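You operate a simulated robot arm through the tools that you are given. There is no shell and no other tool.

Carry out the task below with a simulated robot arm. There is one attempt and no reset: what you move stays moved.

TASK
Start the trainer: seal air, oil pump, oil heat, cooling, purge, start.
Fine: one push each, none refused, so wait for the lamps; leave the other controls alone.
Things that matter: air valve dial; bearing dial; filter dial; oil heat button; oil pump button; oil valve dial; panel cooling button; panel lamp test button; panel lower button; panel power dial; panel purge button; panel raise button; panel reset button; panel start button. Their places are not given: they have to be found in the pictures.

It is judged by the outcome, as a careful person would: the job done as asked, and still so three seconds after it is handed in. It fails if anything else is knocked over, pushed out of place, dropped, spilled or broken. A push-on lid holds only when it is set on centred and level and pressed home; a screw cap is set on level and turned clockwise until tight.

THE ROBOT
A 7-joint arm with a three-finger gripper, fixed in place. Base frame: the origin is at the foot of the arm, x ahead of it, y to its left, z up. Units: mm, degrees, N and s.
Its first joint turns from -166.0 to 166.0 degrees. Payload 2.69 kg.
The tool frame sits at the grasp point between the pads (the TCP): z along the fingers, y along the line on which they close. The tips reach 30 mm beyond it. The gripper opens to 128 mm. The gripper's body begins 117 mm behind the TCP.
Orientation is that of the tool frame in the base frame, as a unit quaternion [x, y, z, w]. With the fingers straight down and closing along the base's y, the tool's x points along the base's -x, its y along +y and its z along -z.

THE INTERFACE
- The arm moves only by the tool send_rows. Its argument "increments" is a list of rows, each a list of 7 numbers: the finger opening in mm, from 0 to 128, then the shift along the tool's x, y, z in units of 300 mm (1.0 is 300 mm), then the turn, a rotation vector about the tool's x, y, z in units of 60 degrees (1.0 is 60 degrees). In form: [[hand, x, y, z, ax, ay, az], ...]. A call has 1 to 20 rows; each row is the pose to reach, as a shift and turn from the pose commanded when the call began, along the tool's axes at that moment. A call with a number of a shift or a turn outside -1 to 1 is refused whole. Each row takes 0.2 s and may step no farther than 50 mm and 8.6 degrees from the row before; otherwise, or with a gripper value out of range, the whole call is refused. Where a pose cannot be reached the arm comes as near as it can. A force on the tool above 40 N (or 10 N above the force at the start of the call, whichever is more), or a blocked arm, ends the call early, and 0.2 s more pass. Each finger halts on what it meets, pressing with about 32 N; the grip force reading is that of the motor and also rises with nothing between the fingers. The clock runs only during rows and for 0.2 s after the last one: add rows that repeat a pose to give the fingers time. It gives the time, the measured TCP pose, the force on the tool (base axes), the opening and the grip force at its end, in the units of the frame above (readings bear some noise), with the torque about the TCP (base axes, N m) and any sound that the robot's microphone picked up.
- Cameras (640 x 400 px; columns grow to the right, rows downward): "scene" is fixed at [49, 651.7, 1444.2]; the picture's right is [-0.62, -0.79, 0.00], its down [-0.47, 0.37, -0.80] and it looks along [0.63, -0.49, -0.60] (base axes); focal length 342 px, centre (320, 200). "wrist" rides on the gripper at [58, 54, -131] in the tool frame; the picture's right is [-0.68, 0.74, 0.00], its down [-0.62, -0.57, -0.55] and it looks along [-0.40, -0.37, 0.84] (tool axes); focal length 234 px, centre (320, 200).
- capture(camera): a new picture of that camera. No time passes.
- lift_body(by): slides the trunk up (or, below 0, down) by that many mm; the arm rides with it, the base frame stays. It gives what a move gives, with no picture.
- locate(camera, pixels): for up to 12 pixels [column, row] of the newest picture of that camera ("zoom" is the newest enlarged one), the place [x, y, z] in the base frame of the surface seen there, good to about 2 mm. No time passes.
- zoom(camera, box): a new picture of the part [left, top, right, bottom] of that camera's present view, enlarged. No time passes.
- sign_off(): hands the job in; it is judged then, once.

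Open the gripper and draw the arm clear of the work before you hand the job in, unless the task says otherwise.

The tools are called by a JSON object that holds its "fn" and its "kwargs". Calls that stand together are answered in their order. send_rows: Moves the arm, as the interface text tells. Its arguments: {"type":"object","properties":{"increments":{"type":"array","items":{"type":"array","items":{"type":"number"}}}},"required":["increments"]} The other tools are called the same way: lift_body (by) slides the trunk up or down; capture (camera) takes a picture; locate (camera, pixels) gives the place of the surface under pixels of a picture; zoom (camera, box) takes an enlarged picture of a part of a camera's view; sign_off () hands the job in.

At the start:

```text
t: 0.0
ee_pos: [783.5, 187.2, 968.7]
tcp_rot: [0.0, 1.0, 0.0, 0.0]
force: [0.6, -0.9, 0.0]
torque: [0.01, -0.03, 0.02]
opening: 127.9
gripper_force: 0.0
trunk travel left (down, up): [-150.0, 200.0]
```

scene: 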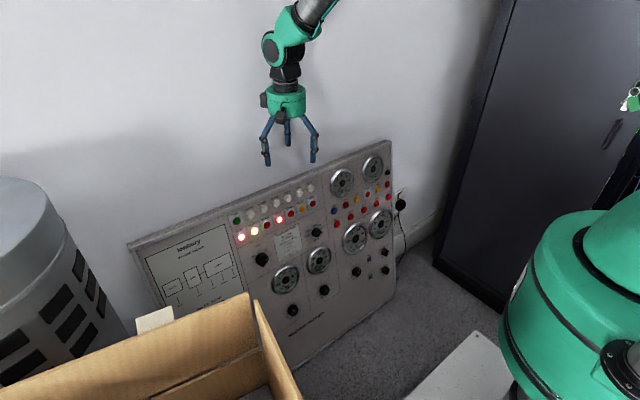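
wrist: 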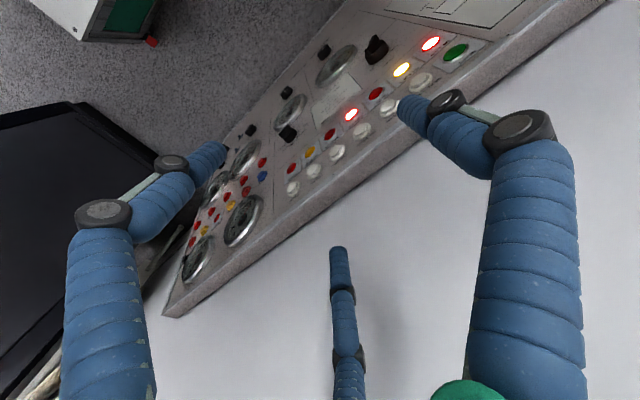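

The scene picture shows a training panel leaning against the wall, with buttons around (235-320, 185-240) and dials and buttons on the right. I'll enlarge those parts to read the labels.

{"fn": "zoom", "kwargs": {"camera": "scene", "box": [220, 170, 340, 245]}}

{"fn": "zoom", "kwargs": {"camera": "scene", "box": [320, 140, 410, 290]}}

{"fn": "zoom", "kwargs": {"camera": "scene", "box": [230, 220, 400, 330]}}

{"fn": "zoom", "kwargs": {"camera": "scene", "box": [125, 220, 255, 310]}}

```text
5.33 times, centred on (280, 208) of scene
```

zoom: 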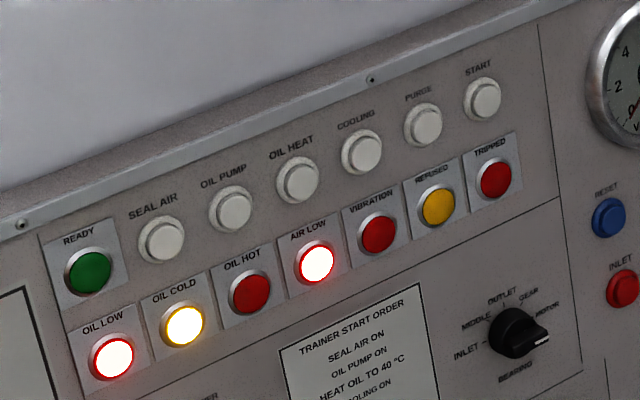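

```text
2.67 times, centred on (365, 215) of scene
```

zoom: 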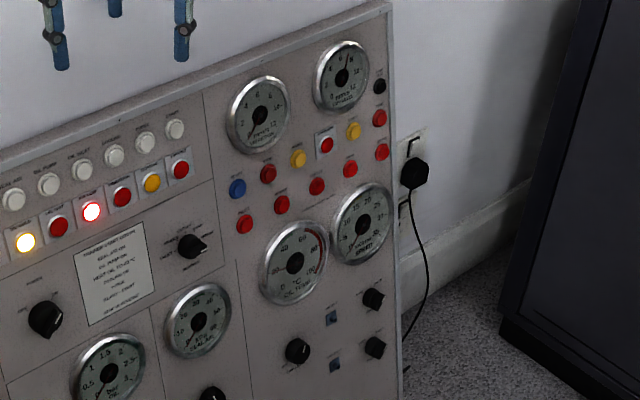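

```text
3.64 times, centred on (315, 275) of scene
```

zoom: 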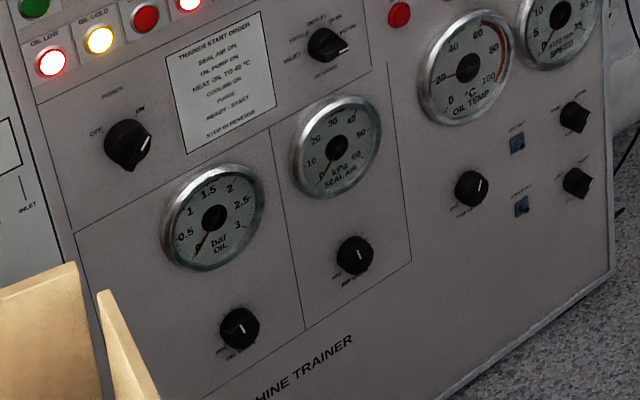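

```text
4.44 times, centred on (190, 265) of scene
```

zoom: 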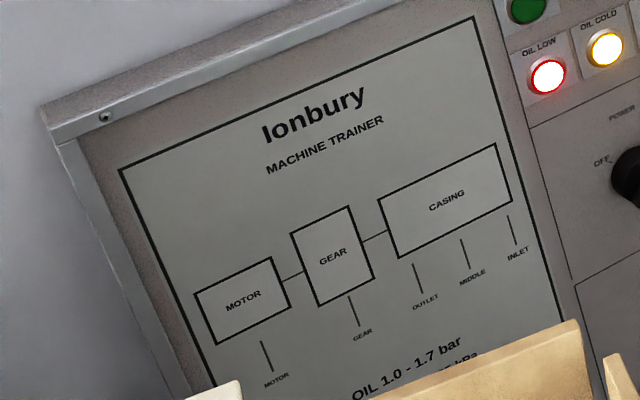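

The six push buttons in a row (seal air, oil pump, oil heat, cooling, purge, start) are at about scene (250,215) to (310,188), with lamps beneath. I'll read the instruction card and locate the buttons.

{"fn": "zoom", "kwargs": {"camera": "scene", "box": [268, 218, 316, 262]}}

{"fn": "zoom", "kwargs": {"camera": "scene", "box": [180, 275, 250, 310]}}

{"fn": "zoom", "kwargs": {"camera": "scene", "box": [325, 170, 400, 220]}}

{"fn": "zoom", "kwargs": {"camera": "scene", "box": [225, 175, 325, 238]}}

```text
9.09 times, centred on (292, 240) of scene
```

zoom: 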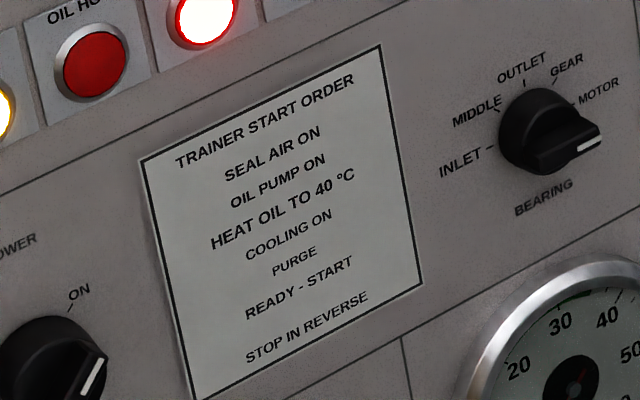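

```text
9.14 times, centred on (215, 292) of scene
```

zoom: 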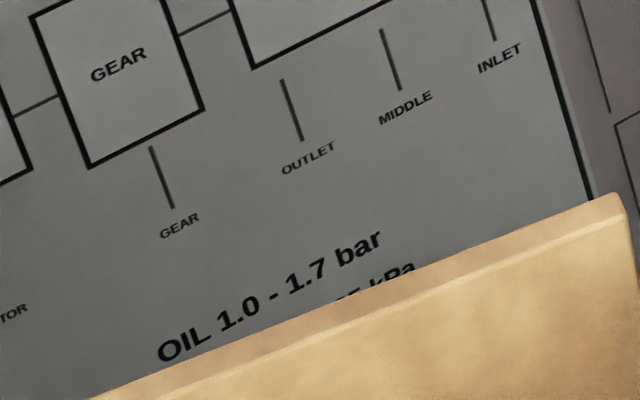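

```text
8.00 times, centred on (362, 195) of scene
```

zoom: 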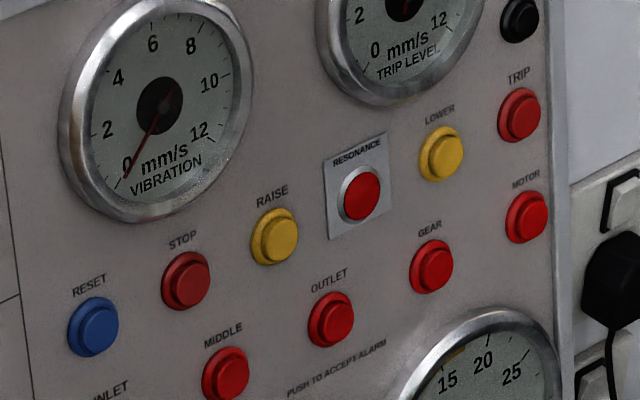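

```text
6.35 times, centred on (275, 206) of scene
```

zoom: 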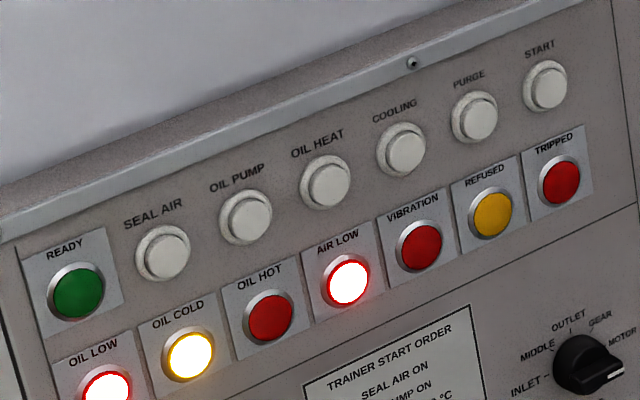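

In the newest zoom the button faces are at: seal air (167,251), oil pump (249,216), oil heat (329,184), cooling (405,149), purge (478,117), start (549,87). I'll locate these and some nearby panel face points.

{"fn": "locate", "kwargs": {"camera": "zoom", "pixels": [[167, 251], [249, 216], [329, 184], [405, 149], [478, 117], [549, 87], [215, 270], [370, 205], [520, 140], [560, 300], [240, 375], [412, 62]]}}

{"fn": "locate", "kwargs": {"camera": "scene", "pixels": [[130, 245], [388, 142], [393, 280], [300, 365], [300, 330], [252, 296], [140, 320], [240, 330], [290, 160], [200, 160], [265, 160], [330, 270]]}}

```text
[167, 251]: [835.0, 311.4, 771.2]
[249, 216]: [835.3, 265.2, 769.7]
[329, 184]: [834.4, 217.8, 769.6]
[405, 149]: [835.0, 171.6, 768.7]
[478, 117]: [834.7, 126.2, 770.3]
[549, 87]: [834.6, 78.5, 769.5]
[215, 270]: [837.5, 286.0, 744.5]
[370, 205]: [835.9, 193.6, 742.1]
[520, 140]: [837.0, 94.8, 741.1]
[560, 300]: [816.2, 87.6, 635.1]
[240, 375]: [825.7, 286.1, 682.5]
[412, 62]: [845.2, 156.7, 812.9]
```

```text
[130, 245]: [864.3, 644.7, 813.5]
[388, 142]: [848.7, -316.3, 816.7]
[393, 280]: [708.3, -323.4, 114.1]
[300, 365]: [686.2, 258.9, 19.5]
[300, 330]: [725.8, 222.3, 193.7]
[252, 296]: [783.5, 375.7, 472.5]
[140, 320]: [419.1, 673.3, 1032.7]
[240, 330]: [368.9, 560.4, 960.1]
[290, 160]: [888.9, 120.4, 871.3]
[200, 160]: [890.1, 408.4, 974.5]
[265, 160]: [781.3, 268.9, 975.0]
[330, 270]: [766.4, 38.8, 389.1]
```

The panel leans back (x grows 0.2 mm per mm of z), with button faces at x≈835, z≈770 and y from 311 (seal air) to 78 (start). Before moving I check the extents of the cardboard box and the robot's own surroundings.

{"fn": "locate", "kwargs": {"camera": "scene", "pixels": [[246, 297], [200, 315], [262, 340], [290, 390], [100, 350], [155, 318], [60, 200], [100, 330], [480, 350], [540, 280], [600, 210], [450, 380]]}}

{"fn": "zoom", "kwargs": {"camera": "wrist", "box": [0, 0, 640, 400]}}

{"fn": "zoom", "kwargs": {"camera": "scene", "box": [220, 0, 380, 180]}}

```text
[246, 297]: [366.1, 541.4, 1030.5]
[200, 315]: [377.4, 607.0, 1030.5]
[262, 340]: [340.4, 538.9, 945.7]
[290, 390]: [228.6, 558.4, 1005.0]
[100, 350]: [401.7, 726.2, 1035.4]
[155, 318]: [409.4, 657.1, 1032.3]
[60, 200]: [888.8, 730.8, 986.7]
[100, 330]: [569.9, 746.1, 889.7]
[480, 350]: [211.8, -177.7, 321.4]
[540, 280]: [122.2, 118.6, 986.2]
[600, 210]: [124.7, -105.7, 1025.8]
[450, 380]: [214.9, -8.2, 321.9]
```

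```text
1.00 times, centred on (320, 200) of wrist (not enlarged: the box is as wide or as high as the picture)
```

zoom: 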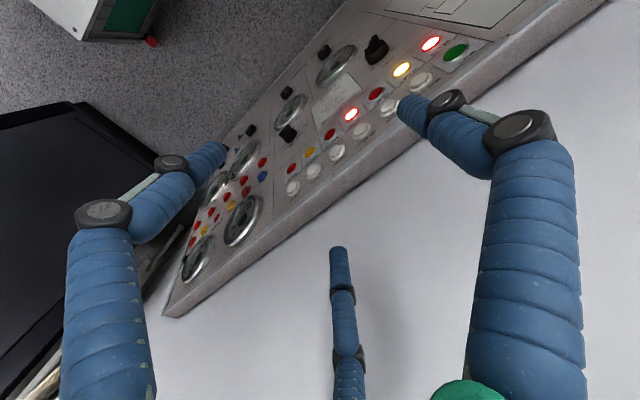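

```text
2.22 times, centred on (300, 90) of scene
```

zoom: 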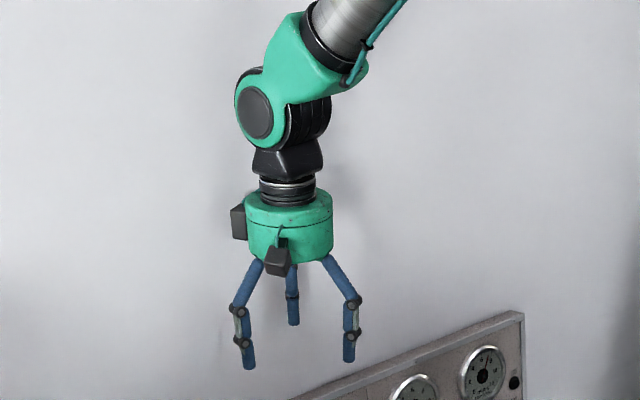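

The box stands left of the robot at y≥540, well away from my path; the gripper shows three fingers in the pictures, so I close it and back off 160 mm from the wall while beginning nothing else, then look at how the closed fingers appear.

{"fn": "send_rows", "kwargs": {"increments": [[100, 0.133, 0, 0, 0, 0, 0], [50, 0.267, 0, 0, 0, 0, 0], [0, 0.4, 0, 0, 0, 0, 0], [0, 0.533, 0, 0, 0, 0, 0], [0, 0.533, 0, 0, 0, 0, 0]]}}

{"fn": "capture", "kwargs": {"camera": "wrist"}}

{"fn": "zoom", "kwargs": {"camera": "scene", "box": [220, 0, 420, 200]}}

```text
t: 1.2
ee_pos: [621.7, 185.2, 967.6]
tcp_rot: [0.001, 1.0, 0.001, 0.0]
force: [0.3, 0.4, 0.4]
torque: [0.03, 0.0, 0.0]
opening: 2.1
gripper_force: 31.8
trunk travel left (down, up): [-150.0, 200.0]
```

```text
taken
```

wrist: 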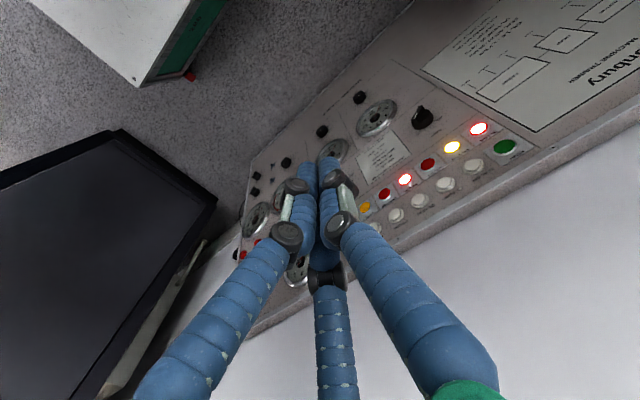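

```text
2.00 times, centred on (320, 100) of scene
```

zoom: 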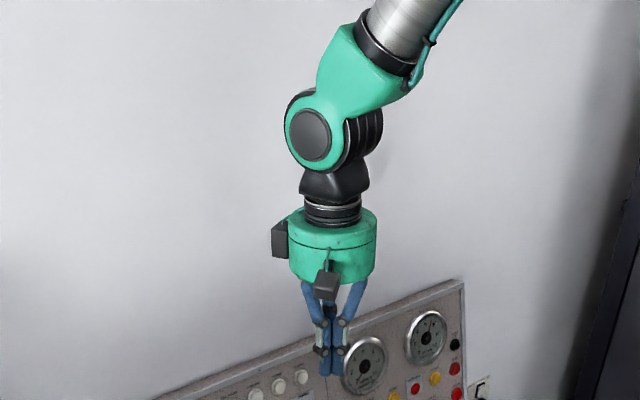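

The fingers close into one tight bundle, TCP at (622,185,968). Now I pitch the tool toward the panel by about 59 degrees about its y axis, at this clear distance.

{"fn": "send_rows", "kwargs": {"increments": [[0, 0, 0, 0, 0, -0.14, 0], [0, 0, 0, 0, 0, -0.28, 0], [0, 0, 0, 0, 0, -0.42, 0], [0, 0, 0, 0, 0, -0.56, 0], [0, 0, 0, 0, 0, -0.7, 0], [0, 0, 0, 0, 0, -0.84, 0], [0, 0, 0, 0, 0, -0.98, 0], [0, 0, 0, 0, 0, -0.98, 0]]}}

{"fn": "capture", "kwargs": {"camera": "scene"}}

{"fn": "capture", "kwargs": {"camera": "wrist"}}

```text
t: 3.0
ee_pos: [624.1, 188.9, 967.2]
tcp_rot: [0.0, 0.872, 0.0, 0.49]
force: [0.8, -0.6, 0.1]
torque: [0.0, -0.03, -0.04]
opening: 2.1
gripper_force: 31.7
trunk travel left (down, up): [-150.0, 200.0]
```

```text
taken
```

scene: 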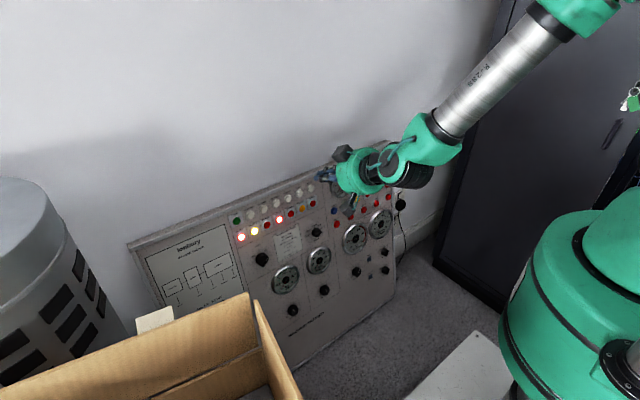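

```text
taken
```

wrist: 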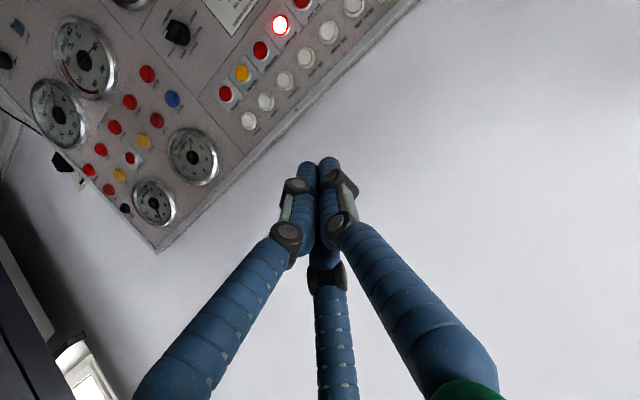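

The tool pitched cleanly (TCP 624,189,967) and is free of obstacles. Next I finish the pitch to 78.7 degrees, square to the panel, and go to a stand-off point about 108 mm in front of the seal air button.

{"fn": "send_rows", "kwargs": {"increments": [[0, 0.0592, 0.0688, 0.0854, 0, -0.0554, 0], [0, 0.1183, 0.1376, 0.1709, 0, -0.1108, 0], [0, 0.1775, 0.2064, 0.2563, 0, -0.1662, 0], [0, 0.2367, 0.2751, 0.3418, 0, -0.2215, 0], [0, 0.2958, 0.3439, 0.4272, 0, -0.2769, 0], [0, 0.355, 0.4127, 0.5127, 0, -0.3323, 0], [0, 0.355, 0.4127, 0.5127, 0, -0.3323, 0]]}}

{"fn": "capture", "kwargs": {"camera": "scene"}}

{"fn": "capture", "kwargs": {"camera": "wrist"}}

```text
t: 4.6
ee_pos: [699.6, 313.4, 796.8]
tcp_rot: [0.0, 0.773, 0.0, 0.634]
force: [-0.4, 0.8, -0.4]
torque: [0.0, -0.04, -0.05]
opening: 2.2
gripper_force: 31.3
trunk travel left (down, up): [-150.0, 200.0]
```

```text
taken
```

scene: 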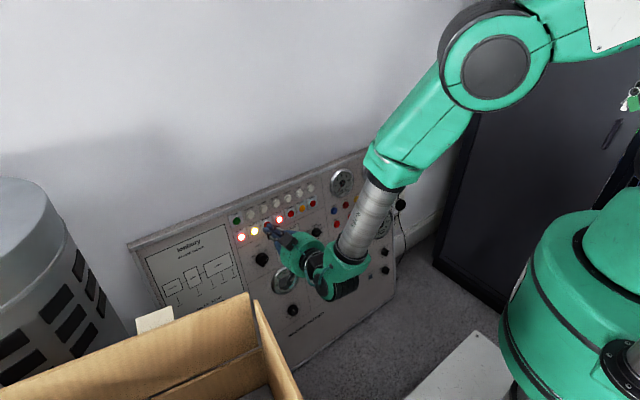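

```text
taken
```

wrist: 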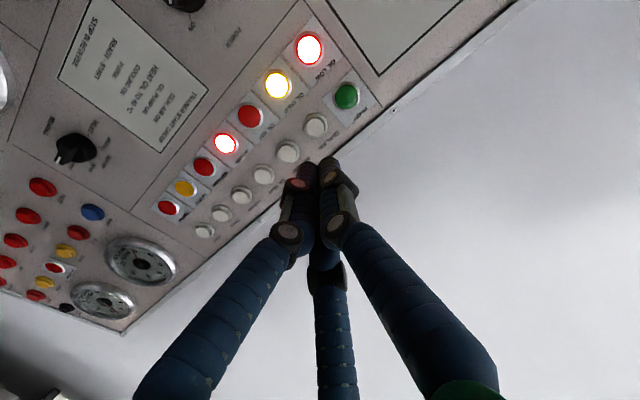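

The tool is square to the panel at (700,313,797), and the wrist view shows the seal air button at (316,126) next to the green READY lamp at (347,96). I cross-check the button positions from this view.

{"fn": "locate", "kwargs": {"camera": "wrist", "pixels": [[316, 125], [288, 152], [264, 174], [242, 195], [222, 212], [204, 230], [300, 135], [347, 96], [226, 143], [335, 120]]}}

{"fn": "zoom", "kwargs": {"camera": "wrist", "box": [190, 20, 390, 240]}}

```text
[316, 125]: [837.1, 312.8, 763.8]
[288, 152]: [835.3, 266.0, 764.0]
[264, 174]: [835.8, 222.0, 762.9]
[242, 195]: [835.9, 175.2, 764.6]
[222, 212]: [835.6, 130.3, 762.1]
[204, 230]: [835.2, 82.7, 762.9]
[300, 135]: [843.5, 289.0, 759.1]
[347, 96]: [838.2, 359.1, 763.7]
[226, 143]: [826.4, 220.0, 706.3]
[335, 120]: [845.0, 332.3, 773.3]
```

```text
1.82 times, centred on (290, 130) of wrist
```

zoom: 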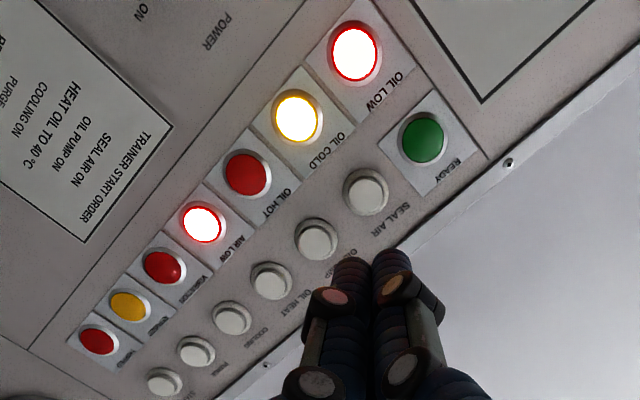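

The two views differ by about 6 mm in height for the button centre, so I zoom in more tightly to settle it.

{"fn": "zoom", "kwargs": {"camera": "wrist", "box": [280, 100, 350, 150]}}

{"fn": "locate", "kwargs": {"camera": "zoom", "pixels": [[320, 170], [330, 200], [300, 230], [350, 250], [270, 200], [380, 200], [330, 150]]}}

{"fn": "zoom", "kwargs": {"camera": "scene", "box": [230, 195, 270, 225]}}

```text
8.00 times, centred on (315, 125) of wrist
```

zoom: 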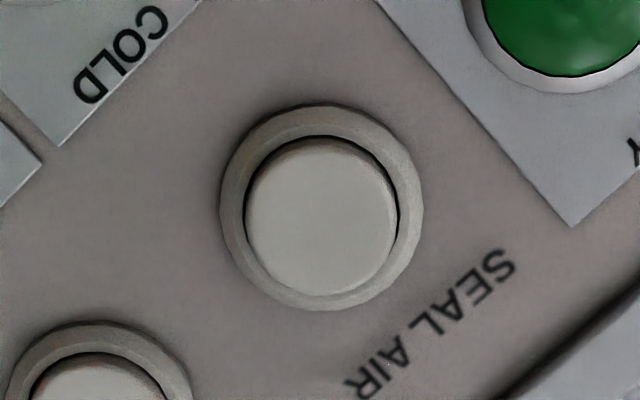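

```text
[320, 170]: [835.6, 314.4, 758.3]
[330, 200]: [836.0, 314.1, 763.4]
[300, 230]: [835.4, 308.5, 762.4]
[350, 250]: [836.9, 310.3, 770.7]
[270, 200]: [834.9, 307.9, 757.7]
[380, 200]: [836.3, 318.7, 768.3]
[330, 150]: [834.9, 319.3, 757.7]
```

```text
13.33 times, centred on (250, 210) of scene
```

zoom: 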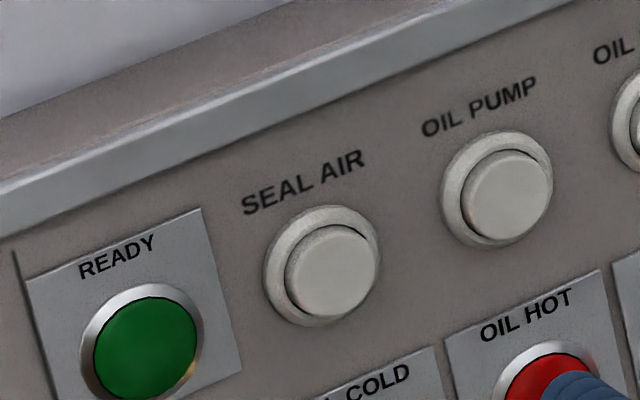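

In the scene zoom the seal air cap's front face is centred near (333,273), in the wrist zoom near (322,222). I locate several points of the cap in the scene zoom to average the centre.

{"fn": "locate", "kwargs": {"camera": "zoom", "pixels": [[333, 273], [295, 285], [370, 260], [335, 240], [328, 308], [507, 195], [470, 205], [545, 185], [510, 162], [500, 228], [280, 265], [300, 340]]}}

{"fn": "zoom", "kwargs": {"camera": "wrist", "box": [280, 100, 350, 150]}}

{"fn": "locate", "kwargs": {"camera": "zoom", "pixels": [[322, 222], [255, 222], [388, 222], [322, 150], [322, 288], [322, 120], [330, 302], [230, 210], [415, 210]]}}

```text
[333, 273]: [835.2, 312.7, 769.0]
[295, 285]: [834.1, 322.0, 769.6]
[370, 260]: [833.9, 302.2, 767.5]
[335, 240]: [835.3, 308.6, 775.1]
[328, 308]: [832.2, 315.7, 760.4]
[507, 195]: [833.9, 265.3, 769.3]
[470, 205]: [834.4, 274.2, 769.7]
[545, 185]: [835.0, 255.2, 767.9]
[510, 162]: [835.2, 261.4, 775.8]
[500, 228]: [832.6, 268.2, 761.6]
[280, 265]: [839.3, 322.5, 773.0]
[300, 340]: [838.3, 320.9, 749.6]
```

```text
8.00 times, centred on (315, 125) of wrist
```

zoom: 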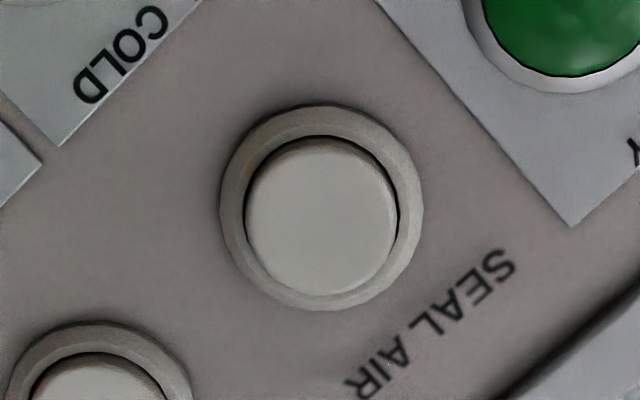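

```text
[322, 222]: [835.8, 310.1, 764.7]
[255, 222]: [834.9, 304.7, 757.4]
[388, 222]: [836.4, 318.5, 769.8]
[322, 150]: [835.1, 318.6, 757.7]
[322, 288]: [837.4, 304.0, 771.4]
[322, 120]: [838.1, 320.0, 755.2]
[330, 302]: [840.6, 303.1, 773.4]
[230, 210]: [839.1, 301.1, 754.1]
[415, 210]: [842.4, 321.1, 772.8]
```

Averaging both views, the seal air cap is centred about (835.5, 311.5, 766.5), roughly 109 mm ahead of the fingertips. I advance 100 mm along the tool axis with a 3 mm correction and check the gap before pushing.

{"fn": "send_rows", "kwargs": {"increments": [[0, 0.011, 0, 0.1, 0, 0, 0], [0, 0.011, 0, 0.2, 0, 0, 0], [0, 0.011, 0, 0.28, 0, 0, 0], [0, 0.011, 0, 0.333, 0, 0, 0], [0, 0.011, 0, 0.333, 0, 0, 0]]}}

{"fn": "zoom", "kwargs": {"camera": "scene", "box": [225, 190, 305, 240]}}

{"fn": "zoom", "kwargs": {"camera": "wrist", "box": [230, 80, 410, 200]}}

{"fn": "capture", "kwargs": {"camera": "wrist"}}

```text
t: 5.8
ee_pos: [797.9, 312.6, 773.5]
tcp_rot: [0.0, 0.773, 0.0, 0.634]
force: [0.2, 0.1, -0.5]
torque: [0.03, -0.02, -0.02]
opening: 2.1
gripper_force: 31.8
trunk travel left (down, up): [-150.0, 200.0]
```

```text
8.00 times, centred on (265, 215) of scene
```

zoom: 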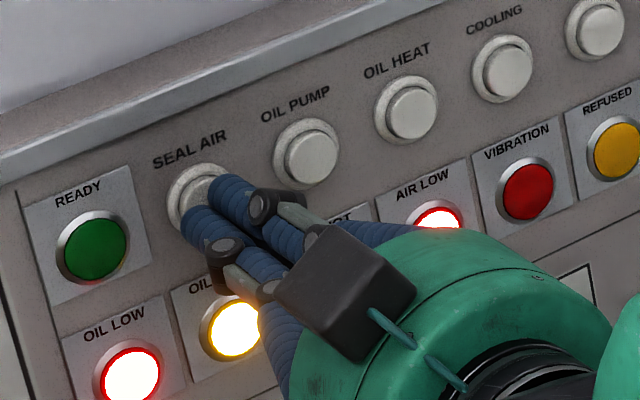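

```text
3.33 times, centred on (320, 140) of wrist
```

zoom: 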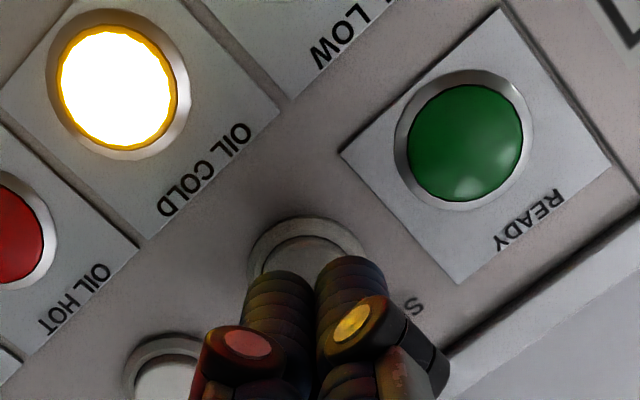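

```text
taken
```

wrist: 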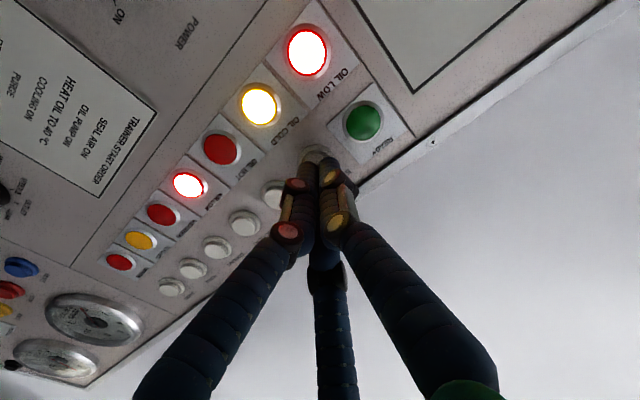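

The fingertips stand just in front of the seal air cap, centred in both views. I advance slowly 10 mm in 1 mm steps and read the force.

{"fn": "send_rows", "kwargs": {"increments": [[0, 0, 0, 0.0067, 0, 0, 0], [0, 0, 0, 0.0133, 0, 0, 0], [0, 0, 0, 0.0167, 0, 0, 0], [0, 0, 0, 0.02, 0, 0, 0], [0, 0, 0, 0.0233, 0, 0, 0], [0, 0, 0, 0.0267, 0, 0, 0], [0, 0, 0, 0.03, 0, 0, 0], [0, 0, 0, 0.0333, 0, 0, 0]]}}

{"fn": "zoom", "kwargs": {"camera": "scene", "box": [225, 190, 305, 240]}}

```text
t: 7.6
ee_pos: [805.7, 312.0, 772.0]
tcp_rot: [0.0, 0.773, 0.0, 0.634]
force: [-0.3, 1.1, 0.3]
torque: [0.01, -0.02, 0.0]
opening: 2.1
gripper_force: 31.6
trunk travel left (down, up): [-150.0, 200.0]
```

```text
8.00 times, centred on (265, 215) of scene
```

zoom: 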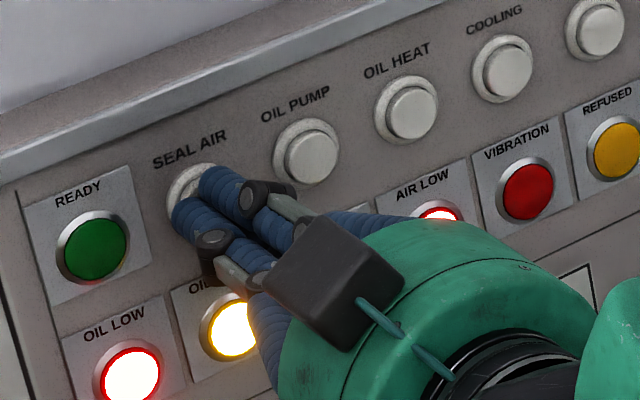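

No contact force yet. I push on by another 3 mm in half-millimetre steps.

{"fn": "send_rows", "kwargs": {"increments": [[0, 0, 0, 0.0017, 0, 0, 0], [0, 0, 0, 0.0033, 0, 0, 0], [0, 0, 0, 0.005, 0, 0, 0], [0, 0, 0, 0.0067, 0, 0, 0], [0, 0, 0, 0.0083, 0, 0, 0], [0, 0, 0, 0.01, 0, 0, 0]]}}

{"fn": "zoom", "kwargs": {"camera": "wrist", "box": [130, 0, 410, 260]}}

```text
t: 9.0
ee_pos: [809.5, 311.0, 773.1]
tcp_rot: [0.0, 0.774, 0.0, 0.634]
force: [0.6, -0.3, -0.1]
torque: [0.0, 0.02, 0.04]
opening: 2.0
gripper_force: 31.3
trunk travel left (down, up): [-150.0, 200.0]
```

```text
1.54 times, centred on (270, 130) of wrist
```

zoom: 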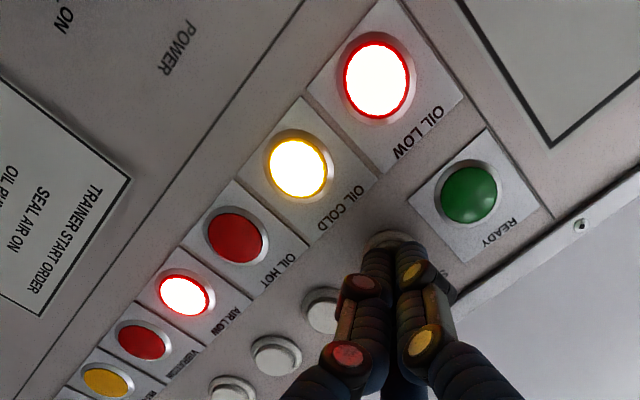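

Still no force at TCP x≈810; I continue another 3 mm in half-millimetre steps.

{"fn": "send_rows", "kwargs": {"increments": [[0, 0, 0, 0.0017, 0, 0, 0], [0, 0, 0, 0.0033, 0, 0, 0], [0, 0, 0, 0.005, 0, 0, 0], [0, 0, 0, 0.0067, 0, 0, 0], [0, 0, 0, 0.0083, 0, 0, 0], [0, 0, 0, 0.01, 0, 0, 0]]}}

{"fn": "zoom", "kwargs": {"camera": "wrist", "box": [130, 0, 410, 260]}}

{"fn": "zoom", "kwargs": {"camera": "scene", "box": [225, 190, 275, 225]}}

```text
t: 10.4
ee_pos: [812.9, 311.2, 771.3]
tcp_rot: [0.001, 0.773, -0.001, 0.634]
force: [-4.6, 0.7, -0.2]
torque: [0.04, 0.08, 0.01]
opening: 6.1
gripper_force: 31.2
trunk travel left (down, up): [-150.0, 200.0]
heard: click
```

```text
1.54 times, centred on (270, 130) of wrist
```

zoom: 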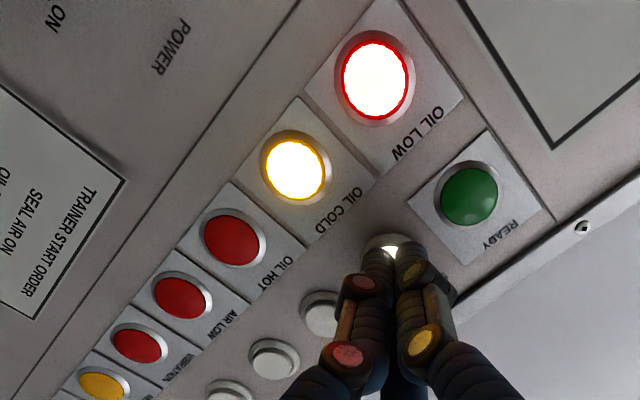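

```text
11.43 times, centred on (250, 208) of scene
```

zoom: 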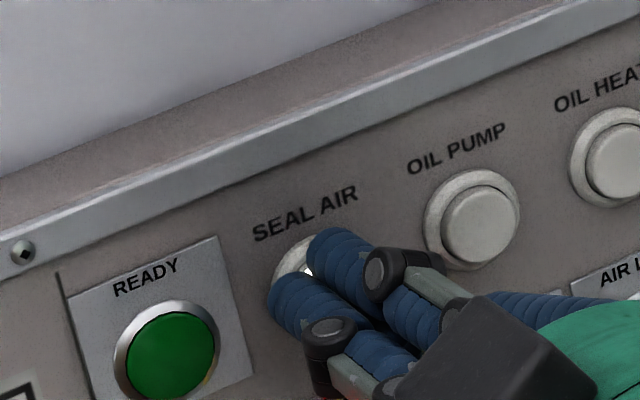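

A click was heard, the seal air button is lit and the AIR LOW lamp has gone dark. I draw straight back 30 mm and check the lamps.

{"fn": "send_rows", "kwargs": {"increments": [[0, 0, 0, -0.03, 0, 0, 0], [0, 0, 0, -0.1, 0, 0, 0], [0, 0, 0, -0.1, 0, 0, 0]]}}

{"fn": "capture", "kwargs": {"camera": "scene"}}

{"fn": "zoom", "kwargs": {"camera": "scene", "box": [225, 175, 325, 245]}}

{"fn": "capture", "kwargs": {"camera": "wrist"}}

```text
t: 11.2
ee_pos: [784.6, 311.3, 777.4]
tcp_rot: [0.001, 0.773, -0.001, 0.635]
force: [-0.1, 0.1, 1.6]
torque: [-0.01, -0.01, -0.02]
opening: 2.2
gripper_force: 31.2
trunk travel left (down, up): [-150.0, 200.0]
```

```text
taken
```

scene: 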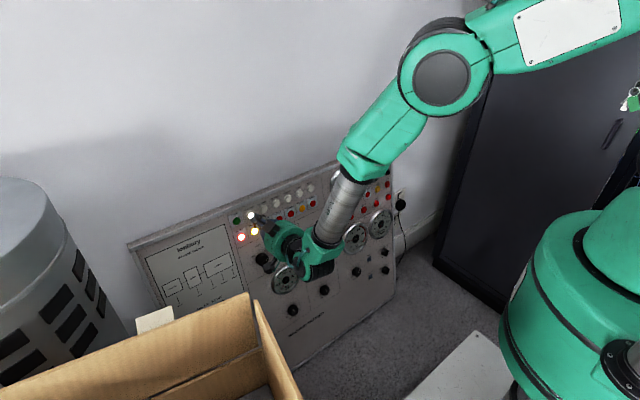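

```text
5.71 times, centred on (275, 210) of scene
```

zoom: 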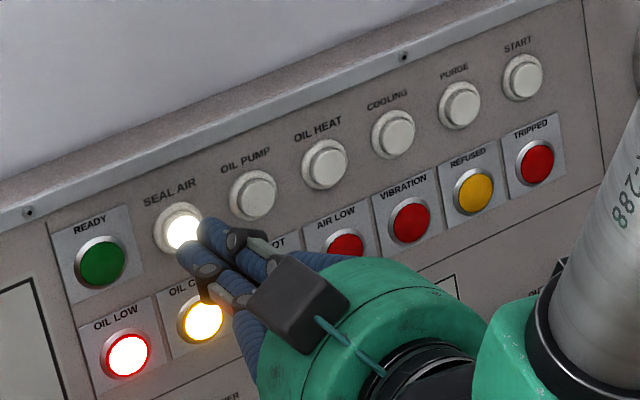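

```text
taken
```

wrist: 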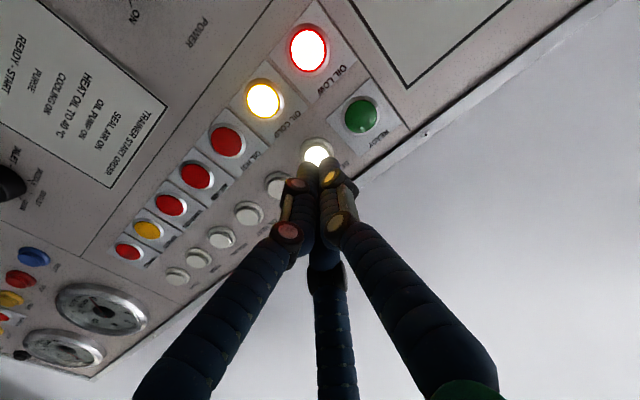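

Seal air is lit, AIR LOW is out, and REFUSED is dark. I now shift 46.3 mm toward the oil pump button and look at the alignment.

{"fn": "send_rows", "kwargs": {"increments": [[0, 0, -0.08, 0, 0, 0, 0], [0, 0, -0.1543, 0, 0, 0, 0], [0, 0, -0.1543, 0, 0, 0, 0]]}}

{"fn": "zoom", "kwargs": {"camera": "scene", "box": [225, 175, 325, 245]}}

{"fn": "zoom", "kwargs": {"camera": "wrist", "box": [130, 0, 410, 260]}}

{"fn": "zoom", "kwargs": {"camera": "scene", "box": [240, 220, 400, 320]}}

```text
t: 12.0
ee_pos: [784.5, 267.1, 777.6]
tcp_rot: [0.001, 0.773, 0.0, 0.634]
force: [0.5, 0.9, -0.3]
torque: [0.02, -0.01, 0.02]
opening: 2.2
gripper_force: 31.3
trunk travel left (down, up): [-150.0, 200.0]
```

```text
5.71 times, centred on (275, 210) of scene
```

zoom: 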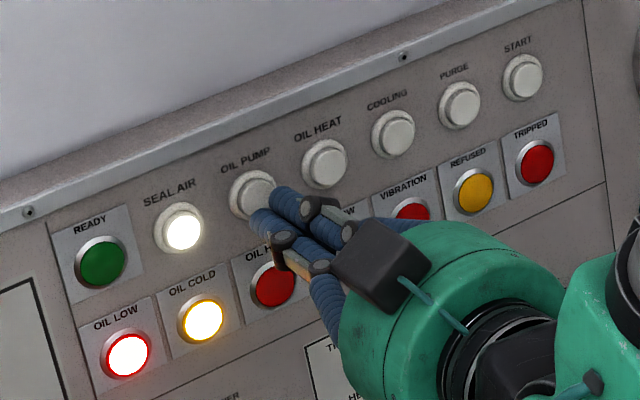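

```text
1.54 times, centred on (270, 130) of wrist
```

zoom: 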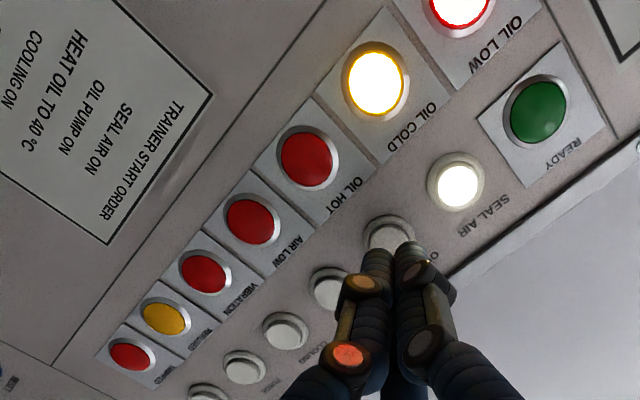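

```text
4.00 times, centred on (320, 270) of scene
```

zoom: 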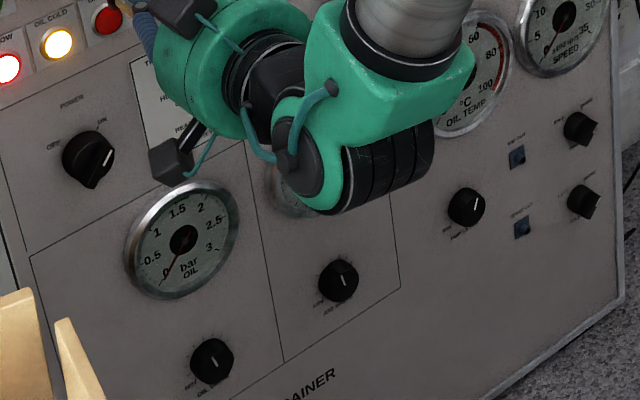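

The tips are lined up with the oil pump button and AIR LOW stays dark. I push it in the same way: 24 mm quickly, then half-millimetre steps to 30 mm.

{"fn": "send_rows", "kwargs": {"increments": [[0, 0, 0, 0.05, 0, 0, 0], [0, 0, 0, 0.08, 0, 0, 0], [0, 0, 0, 0.087, 0, 0, 0], [0, 0, 0, 0.09, 0, 0, 0], [0, 0, 0, 0.0917, 0, 0, 0], [0, 0, 0, 0.0933, 0, 0, 0], [0, 0, 0, 0.095, 0, 0, 0], [0, 0, 0, 0.0967, 0, 0, 0], [0, 0, 0, 0.0983, 0, 0, 0], [0, 0, 0, 0.1, 0, 0, 0]]}}

{"fn": "zoom", "kwargs": {"camera": "wrist", "box": [130, 0, 410, 260]}}

```text
t: 14.2
ee_pos: [812.0, 265.6, 772.2]
tcp_rot: [0.0, 0.774, 0.0, 0.634]
force: [-4.9, -0.9, 0.8]
torque: [-0.04, 0.04, 0.0]
opening: 5.7
gripper_force: 31.9
trunk travel left (down, up): [-150.0, 200.0]
heard: click
```

```text
1.54 times, centred on (270, 130) of wrist
```

zoom: 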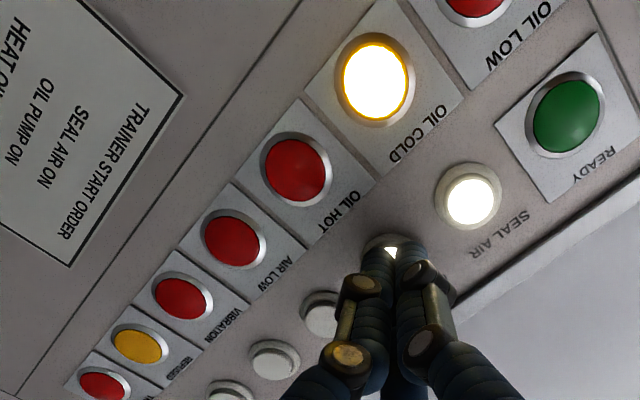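

Click heard, the oil pump button is lit, OIL LOW has gone dark and REFUSED is still dark. I withdraw 30 mm, shift to the oil heat button, and check the lamps.

{"fn": "send_rows", "kwargs": {"increments": [[0, 0, 0, -0.03, 0, 0, 0], [0, 0, 0, -0.1, 0, 0, 0], [0, 0, -0.08, -0.1, 0, 0, 0], [0, 0, -0.1543, -0.1, 0, 0, 0], [0, 0, -0.1543, -0.1, 0, 0, 0]]}}

{"fn": "zoom", "kwargs": {"camera": "scene", "box": [225, 175, 325, 245]}}

{"fn": "zoom", "kwargs": {"camera": "wrist", "box": [130, 0, 410, 260]}}

{"fn": "zoom", "kwargs": {"camera": "scene", "box": [240, 220, 400, 320]}}

```text
t: 15.4
ee_pos: [783.3, 220.0, 778.6]
tcp_rot: [0.001, 0.773, 0.0, 0.635]
force: [0.1, 0.4, -0.5]
torque: [0.02, 0.0, -0.02]
opening: 2.0
gripper_force: 31.9
trunk travel left (down, up): [-150.0, 200.0]
```

```text
5.71 times, centred on (275, 210) of scene
```

zoom: 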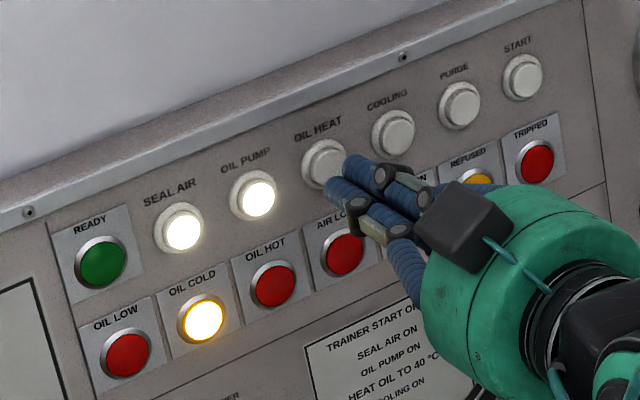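

```text
1.54 times, centred on (270, 130) of wrist
```

zoom: 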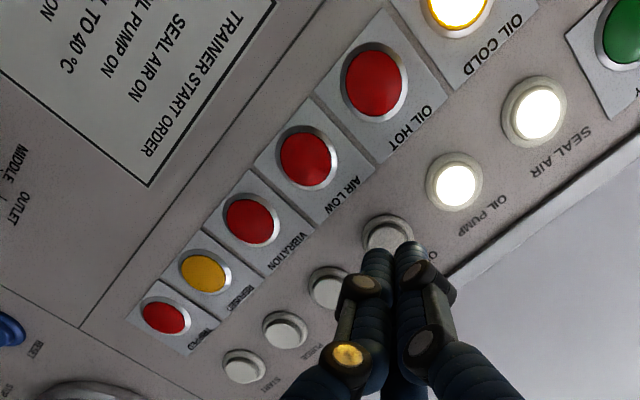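

```text
4.00 times, centred on (320, 270) of scene
```

zoom: 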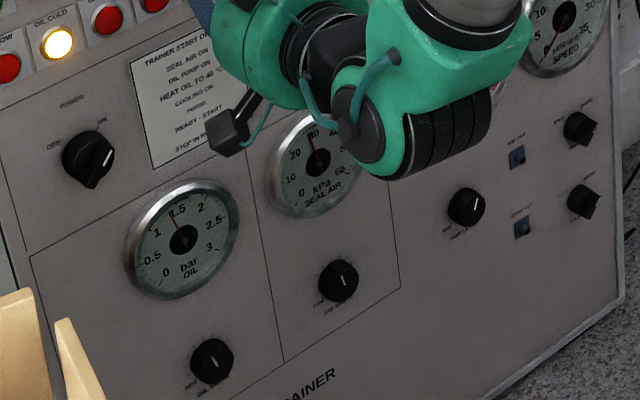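

Oil pressure reads about 1.4 bar, AIR LOW and OIL LOW are both dark, REFUSED dark; only OIL COLD is lit. The tips are lined up with oil heat, so I push it.

{"fn": "send_rows", "kwargs": {"increments": [[0, 0, 0, 0.05, 0, 0, 0], [0, 0, 0, 0.08, 0, 0, 0], [0, 0, 0, 0.087, 0, 0, 0], [0, 0, 0, 0.09, 0, 0, 0], [0, 0, 0, 0.0917, 0, 0, 0], [0, 0, 0, 0.0933, 0, 0, 0], [0, 0, 0, 0.095, 0, 0, 0], [0, 0, 0, 0.0967, 0, 0, 0], [0, 0, 0, 0.0983, 0, 0, 0], [0, 0, 0, 0.1, 0, 0, 0]]}}

{"fn": "zoom", "kwargs": {"camera": "wrist", "box": [130, 0, 410, 260]}}

```text
t: 17.6
ee_pos: [812.9, 218.7, 771.7]
tcp_rot: [-0.001, 0.774, 0.0, 0.634]
force: [-3.7, 1.2, 1.7]
torque: [0.02, 0.02, 0.02]
opening: 5.9
gripper_force: 31.3
trunk travel left (down, up): [-150.0, 200.0]
heard: click
```

```text
1.54 times, centred on (270, 130) of wrist
```

zoom: 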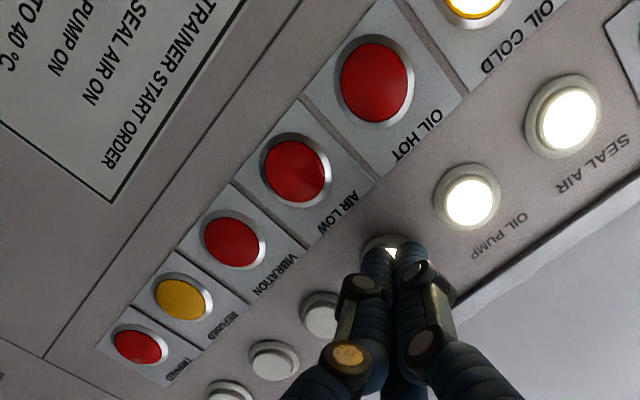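

Click heard and oil heat is lit; OIL COLD is still on, as the oil has to warm up. I withdraw, shift over to the cooling button without touching it, and watch the temperature and the OIL COLD lamp.

{"fn": "send_rows", "kwargs": {"increments": [[0, 0, 0, -0.03, 0, 0, 0], [0, 0, 0, -0.1, 0, 0, 0], [0, 0, -0.08, -0.1, 0, 0, 0], [0, 0, -0.1543, -0.1, 0, 0, 0], [0, 0, -0.1543, -0.1, 0, 0, 0]]}}

{"fn": "zoom", "kwargs": {"camera": "scene", "box": [225, 175, 325, 245]}}

{"fn": "zoom", "kwargs": {"camera": "wrist", "box": [130, 0, 410, 260]}}

{"fn": "capture", "kwargs": {"camera": "scene"}}

{"fn": "zoom", "kwargs": {"camera": "scene", "box": [320, 190, 400, 260]}}

```text
t: 18.8
ee_pos: [786.9, 176.9, 779.4]
tcp_rot: [-0.002, 0.774, -0.007, 0.634]
force: [0.5, 0.0, -0.2]
torque: [0.01, -0.02, 0.03]
opening: 1.8
gripper_force: 31.4
out of reach, approached as far as the arm can: row 4, 5
trunk travel left (down, up): [-150.0, 200.0]
```

```text
5.71 times, centred on (275, 210) of scene
```

zoom: 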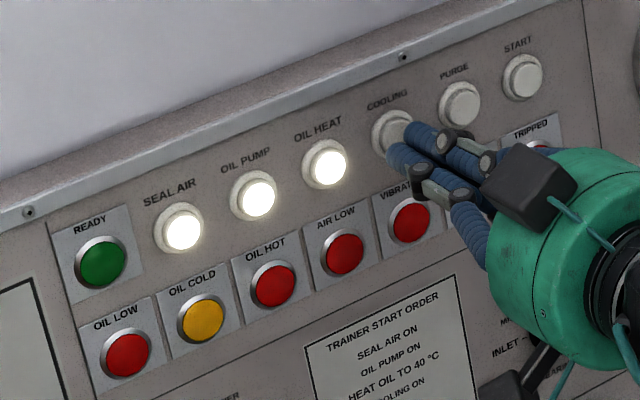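

```text
1.54 times, centred on (270, 130) of wrist
```

zoom: 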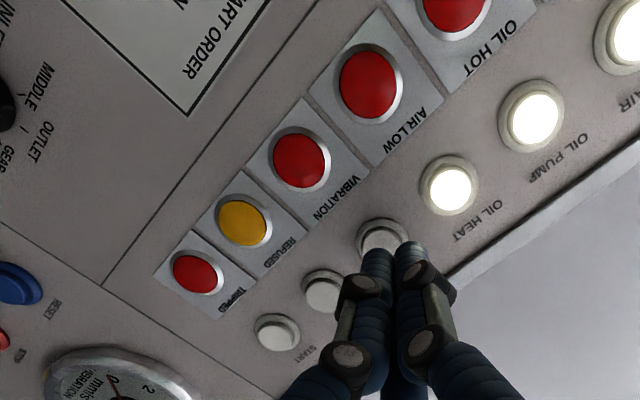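

```text
taken
```

scene: 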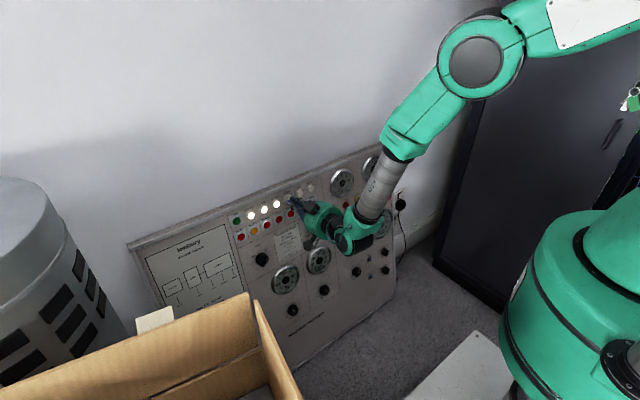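

```text
5.71 times, centred on (360, 225) of scene
```

zoom: 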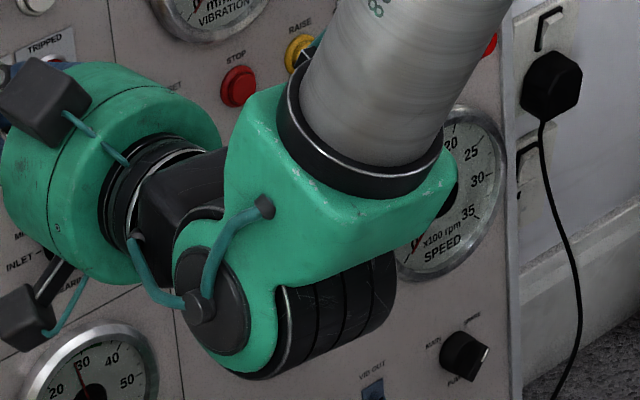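

The OIL COLD lamp (scene zoom (203,320)) is now dark, so the oil is warm; but the last move was reported slightly out of reach (TCP 787,177,779, a few mm and under 1 degree off). I look at where the arm's links are to understand which way to ease it.

{"fn": "locate", "kwargs": {"camera": "scene", "pixels": [[475, 62], [430, 100], [385, 180], [400, 150], [350, 235], [540, 25], [590, 20], [320, 215], [600, 215]]}}

{"fn": "zoom", "kwargs": {"camera": "scene", "box": [280, 0, 640, 260]}}

```text
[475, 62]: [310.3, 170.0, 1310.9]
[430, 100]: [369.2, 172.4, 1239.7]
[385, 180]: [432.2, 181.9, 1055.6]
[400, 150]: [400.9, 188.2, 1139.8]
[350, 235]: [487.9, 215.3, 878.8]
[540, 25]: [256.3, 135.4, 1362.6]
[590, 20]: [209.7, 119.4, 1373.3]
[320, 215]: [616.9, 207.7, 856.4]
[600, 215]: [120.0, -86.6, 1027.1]
```

```text
1.54 times, centred on (460, 130) of scene
```

zoom: 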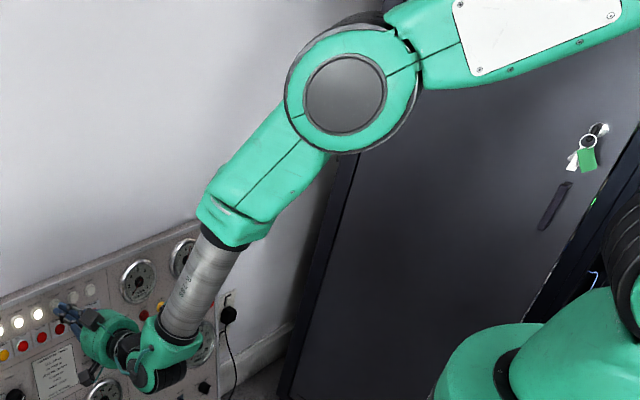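

The OIL COLD lamp is out and OIL HOT dark, so cooling is allowed now, and delaying would only let the oil overheat. The tips are within about 3 mm of the cooling button's axis and moving forward increases the reach radius, so I push it now in careful steps.

{"fn": "send_rows", "kwargs": {"increments": [[0, 0, 0, 0.04, 0, 0, 0], [0, 0, 0, 0.07, 0, 0, 0], [0, 0, 0, 0.08, 0, 0, 0], [0, 0, 0, 0.0867, 0, 0, 0], [0, 0, 0, 0.09, 0, 0, 0], [0, 0, 0, 0.0933, 0, 0, 0], [0, 0, 0, 0.0967, 0, 0, 0], [0, 0, 0, 0.1, 0, 0, 0]]}}

{"fn": "zoom", "kwargs": {"camera": "wrist", "box": [130, 0, 410, 260]}}

{"fn": "zoom", "kwargs": {"camera": "scene", "box": [225, 175, 325, 245]}}

```text
t: 20.6
ee_pos: [815.2, 178.2, 772.0]
tcp_rot: [-0.001, 0.773, -0.001, 0.634]
force: [-19.1, 2.4, 1.5]
torque: [-0.01, 0.15, -0.08]
opening: 6.3
gripper_force: 31.8
out of reach, approached as far as the arm can: row 1
trunk travel left (down, up): [-150.0, 200.0]
heard: click
```

```text
1.54 times, centred on (270, 130) of wrist
```

zoom: 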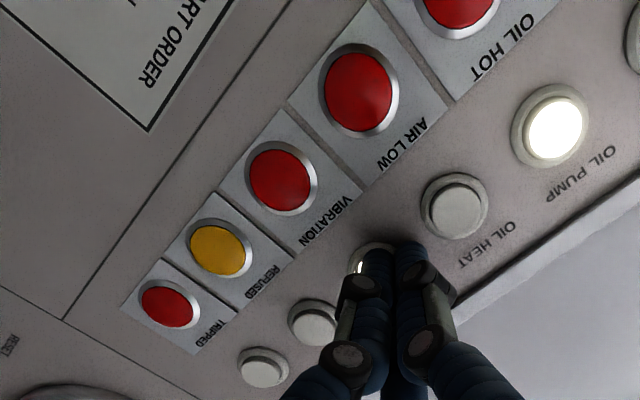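

```text
5.71 times, centred on (275, 210) of scene
```

zoom: 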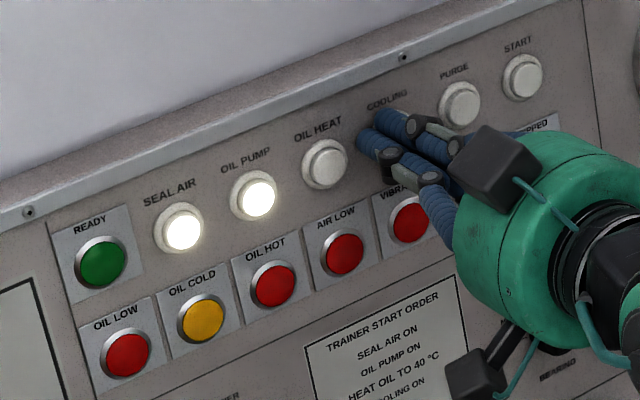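

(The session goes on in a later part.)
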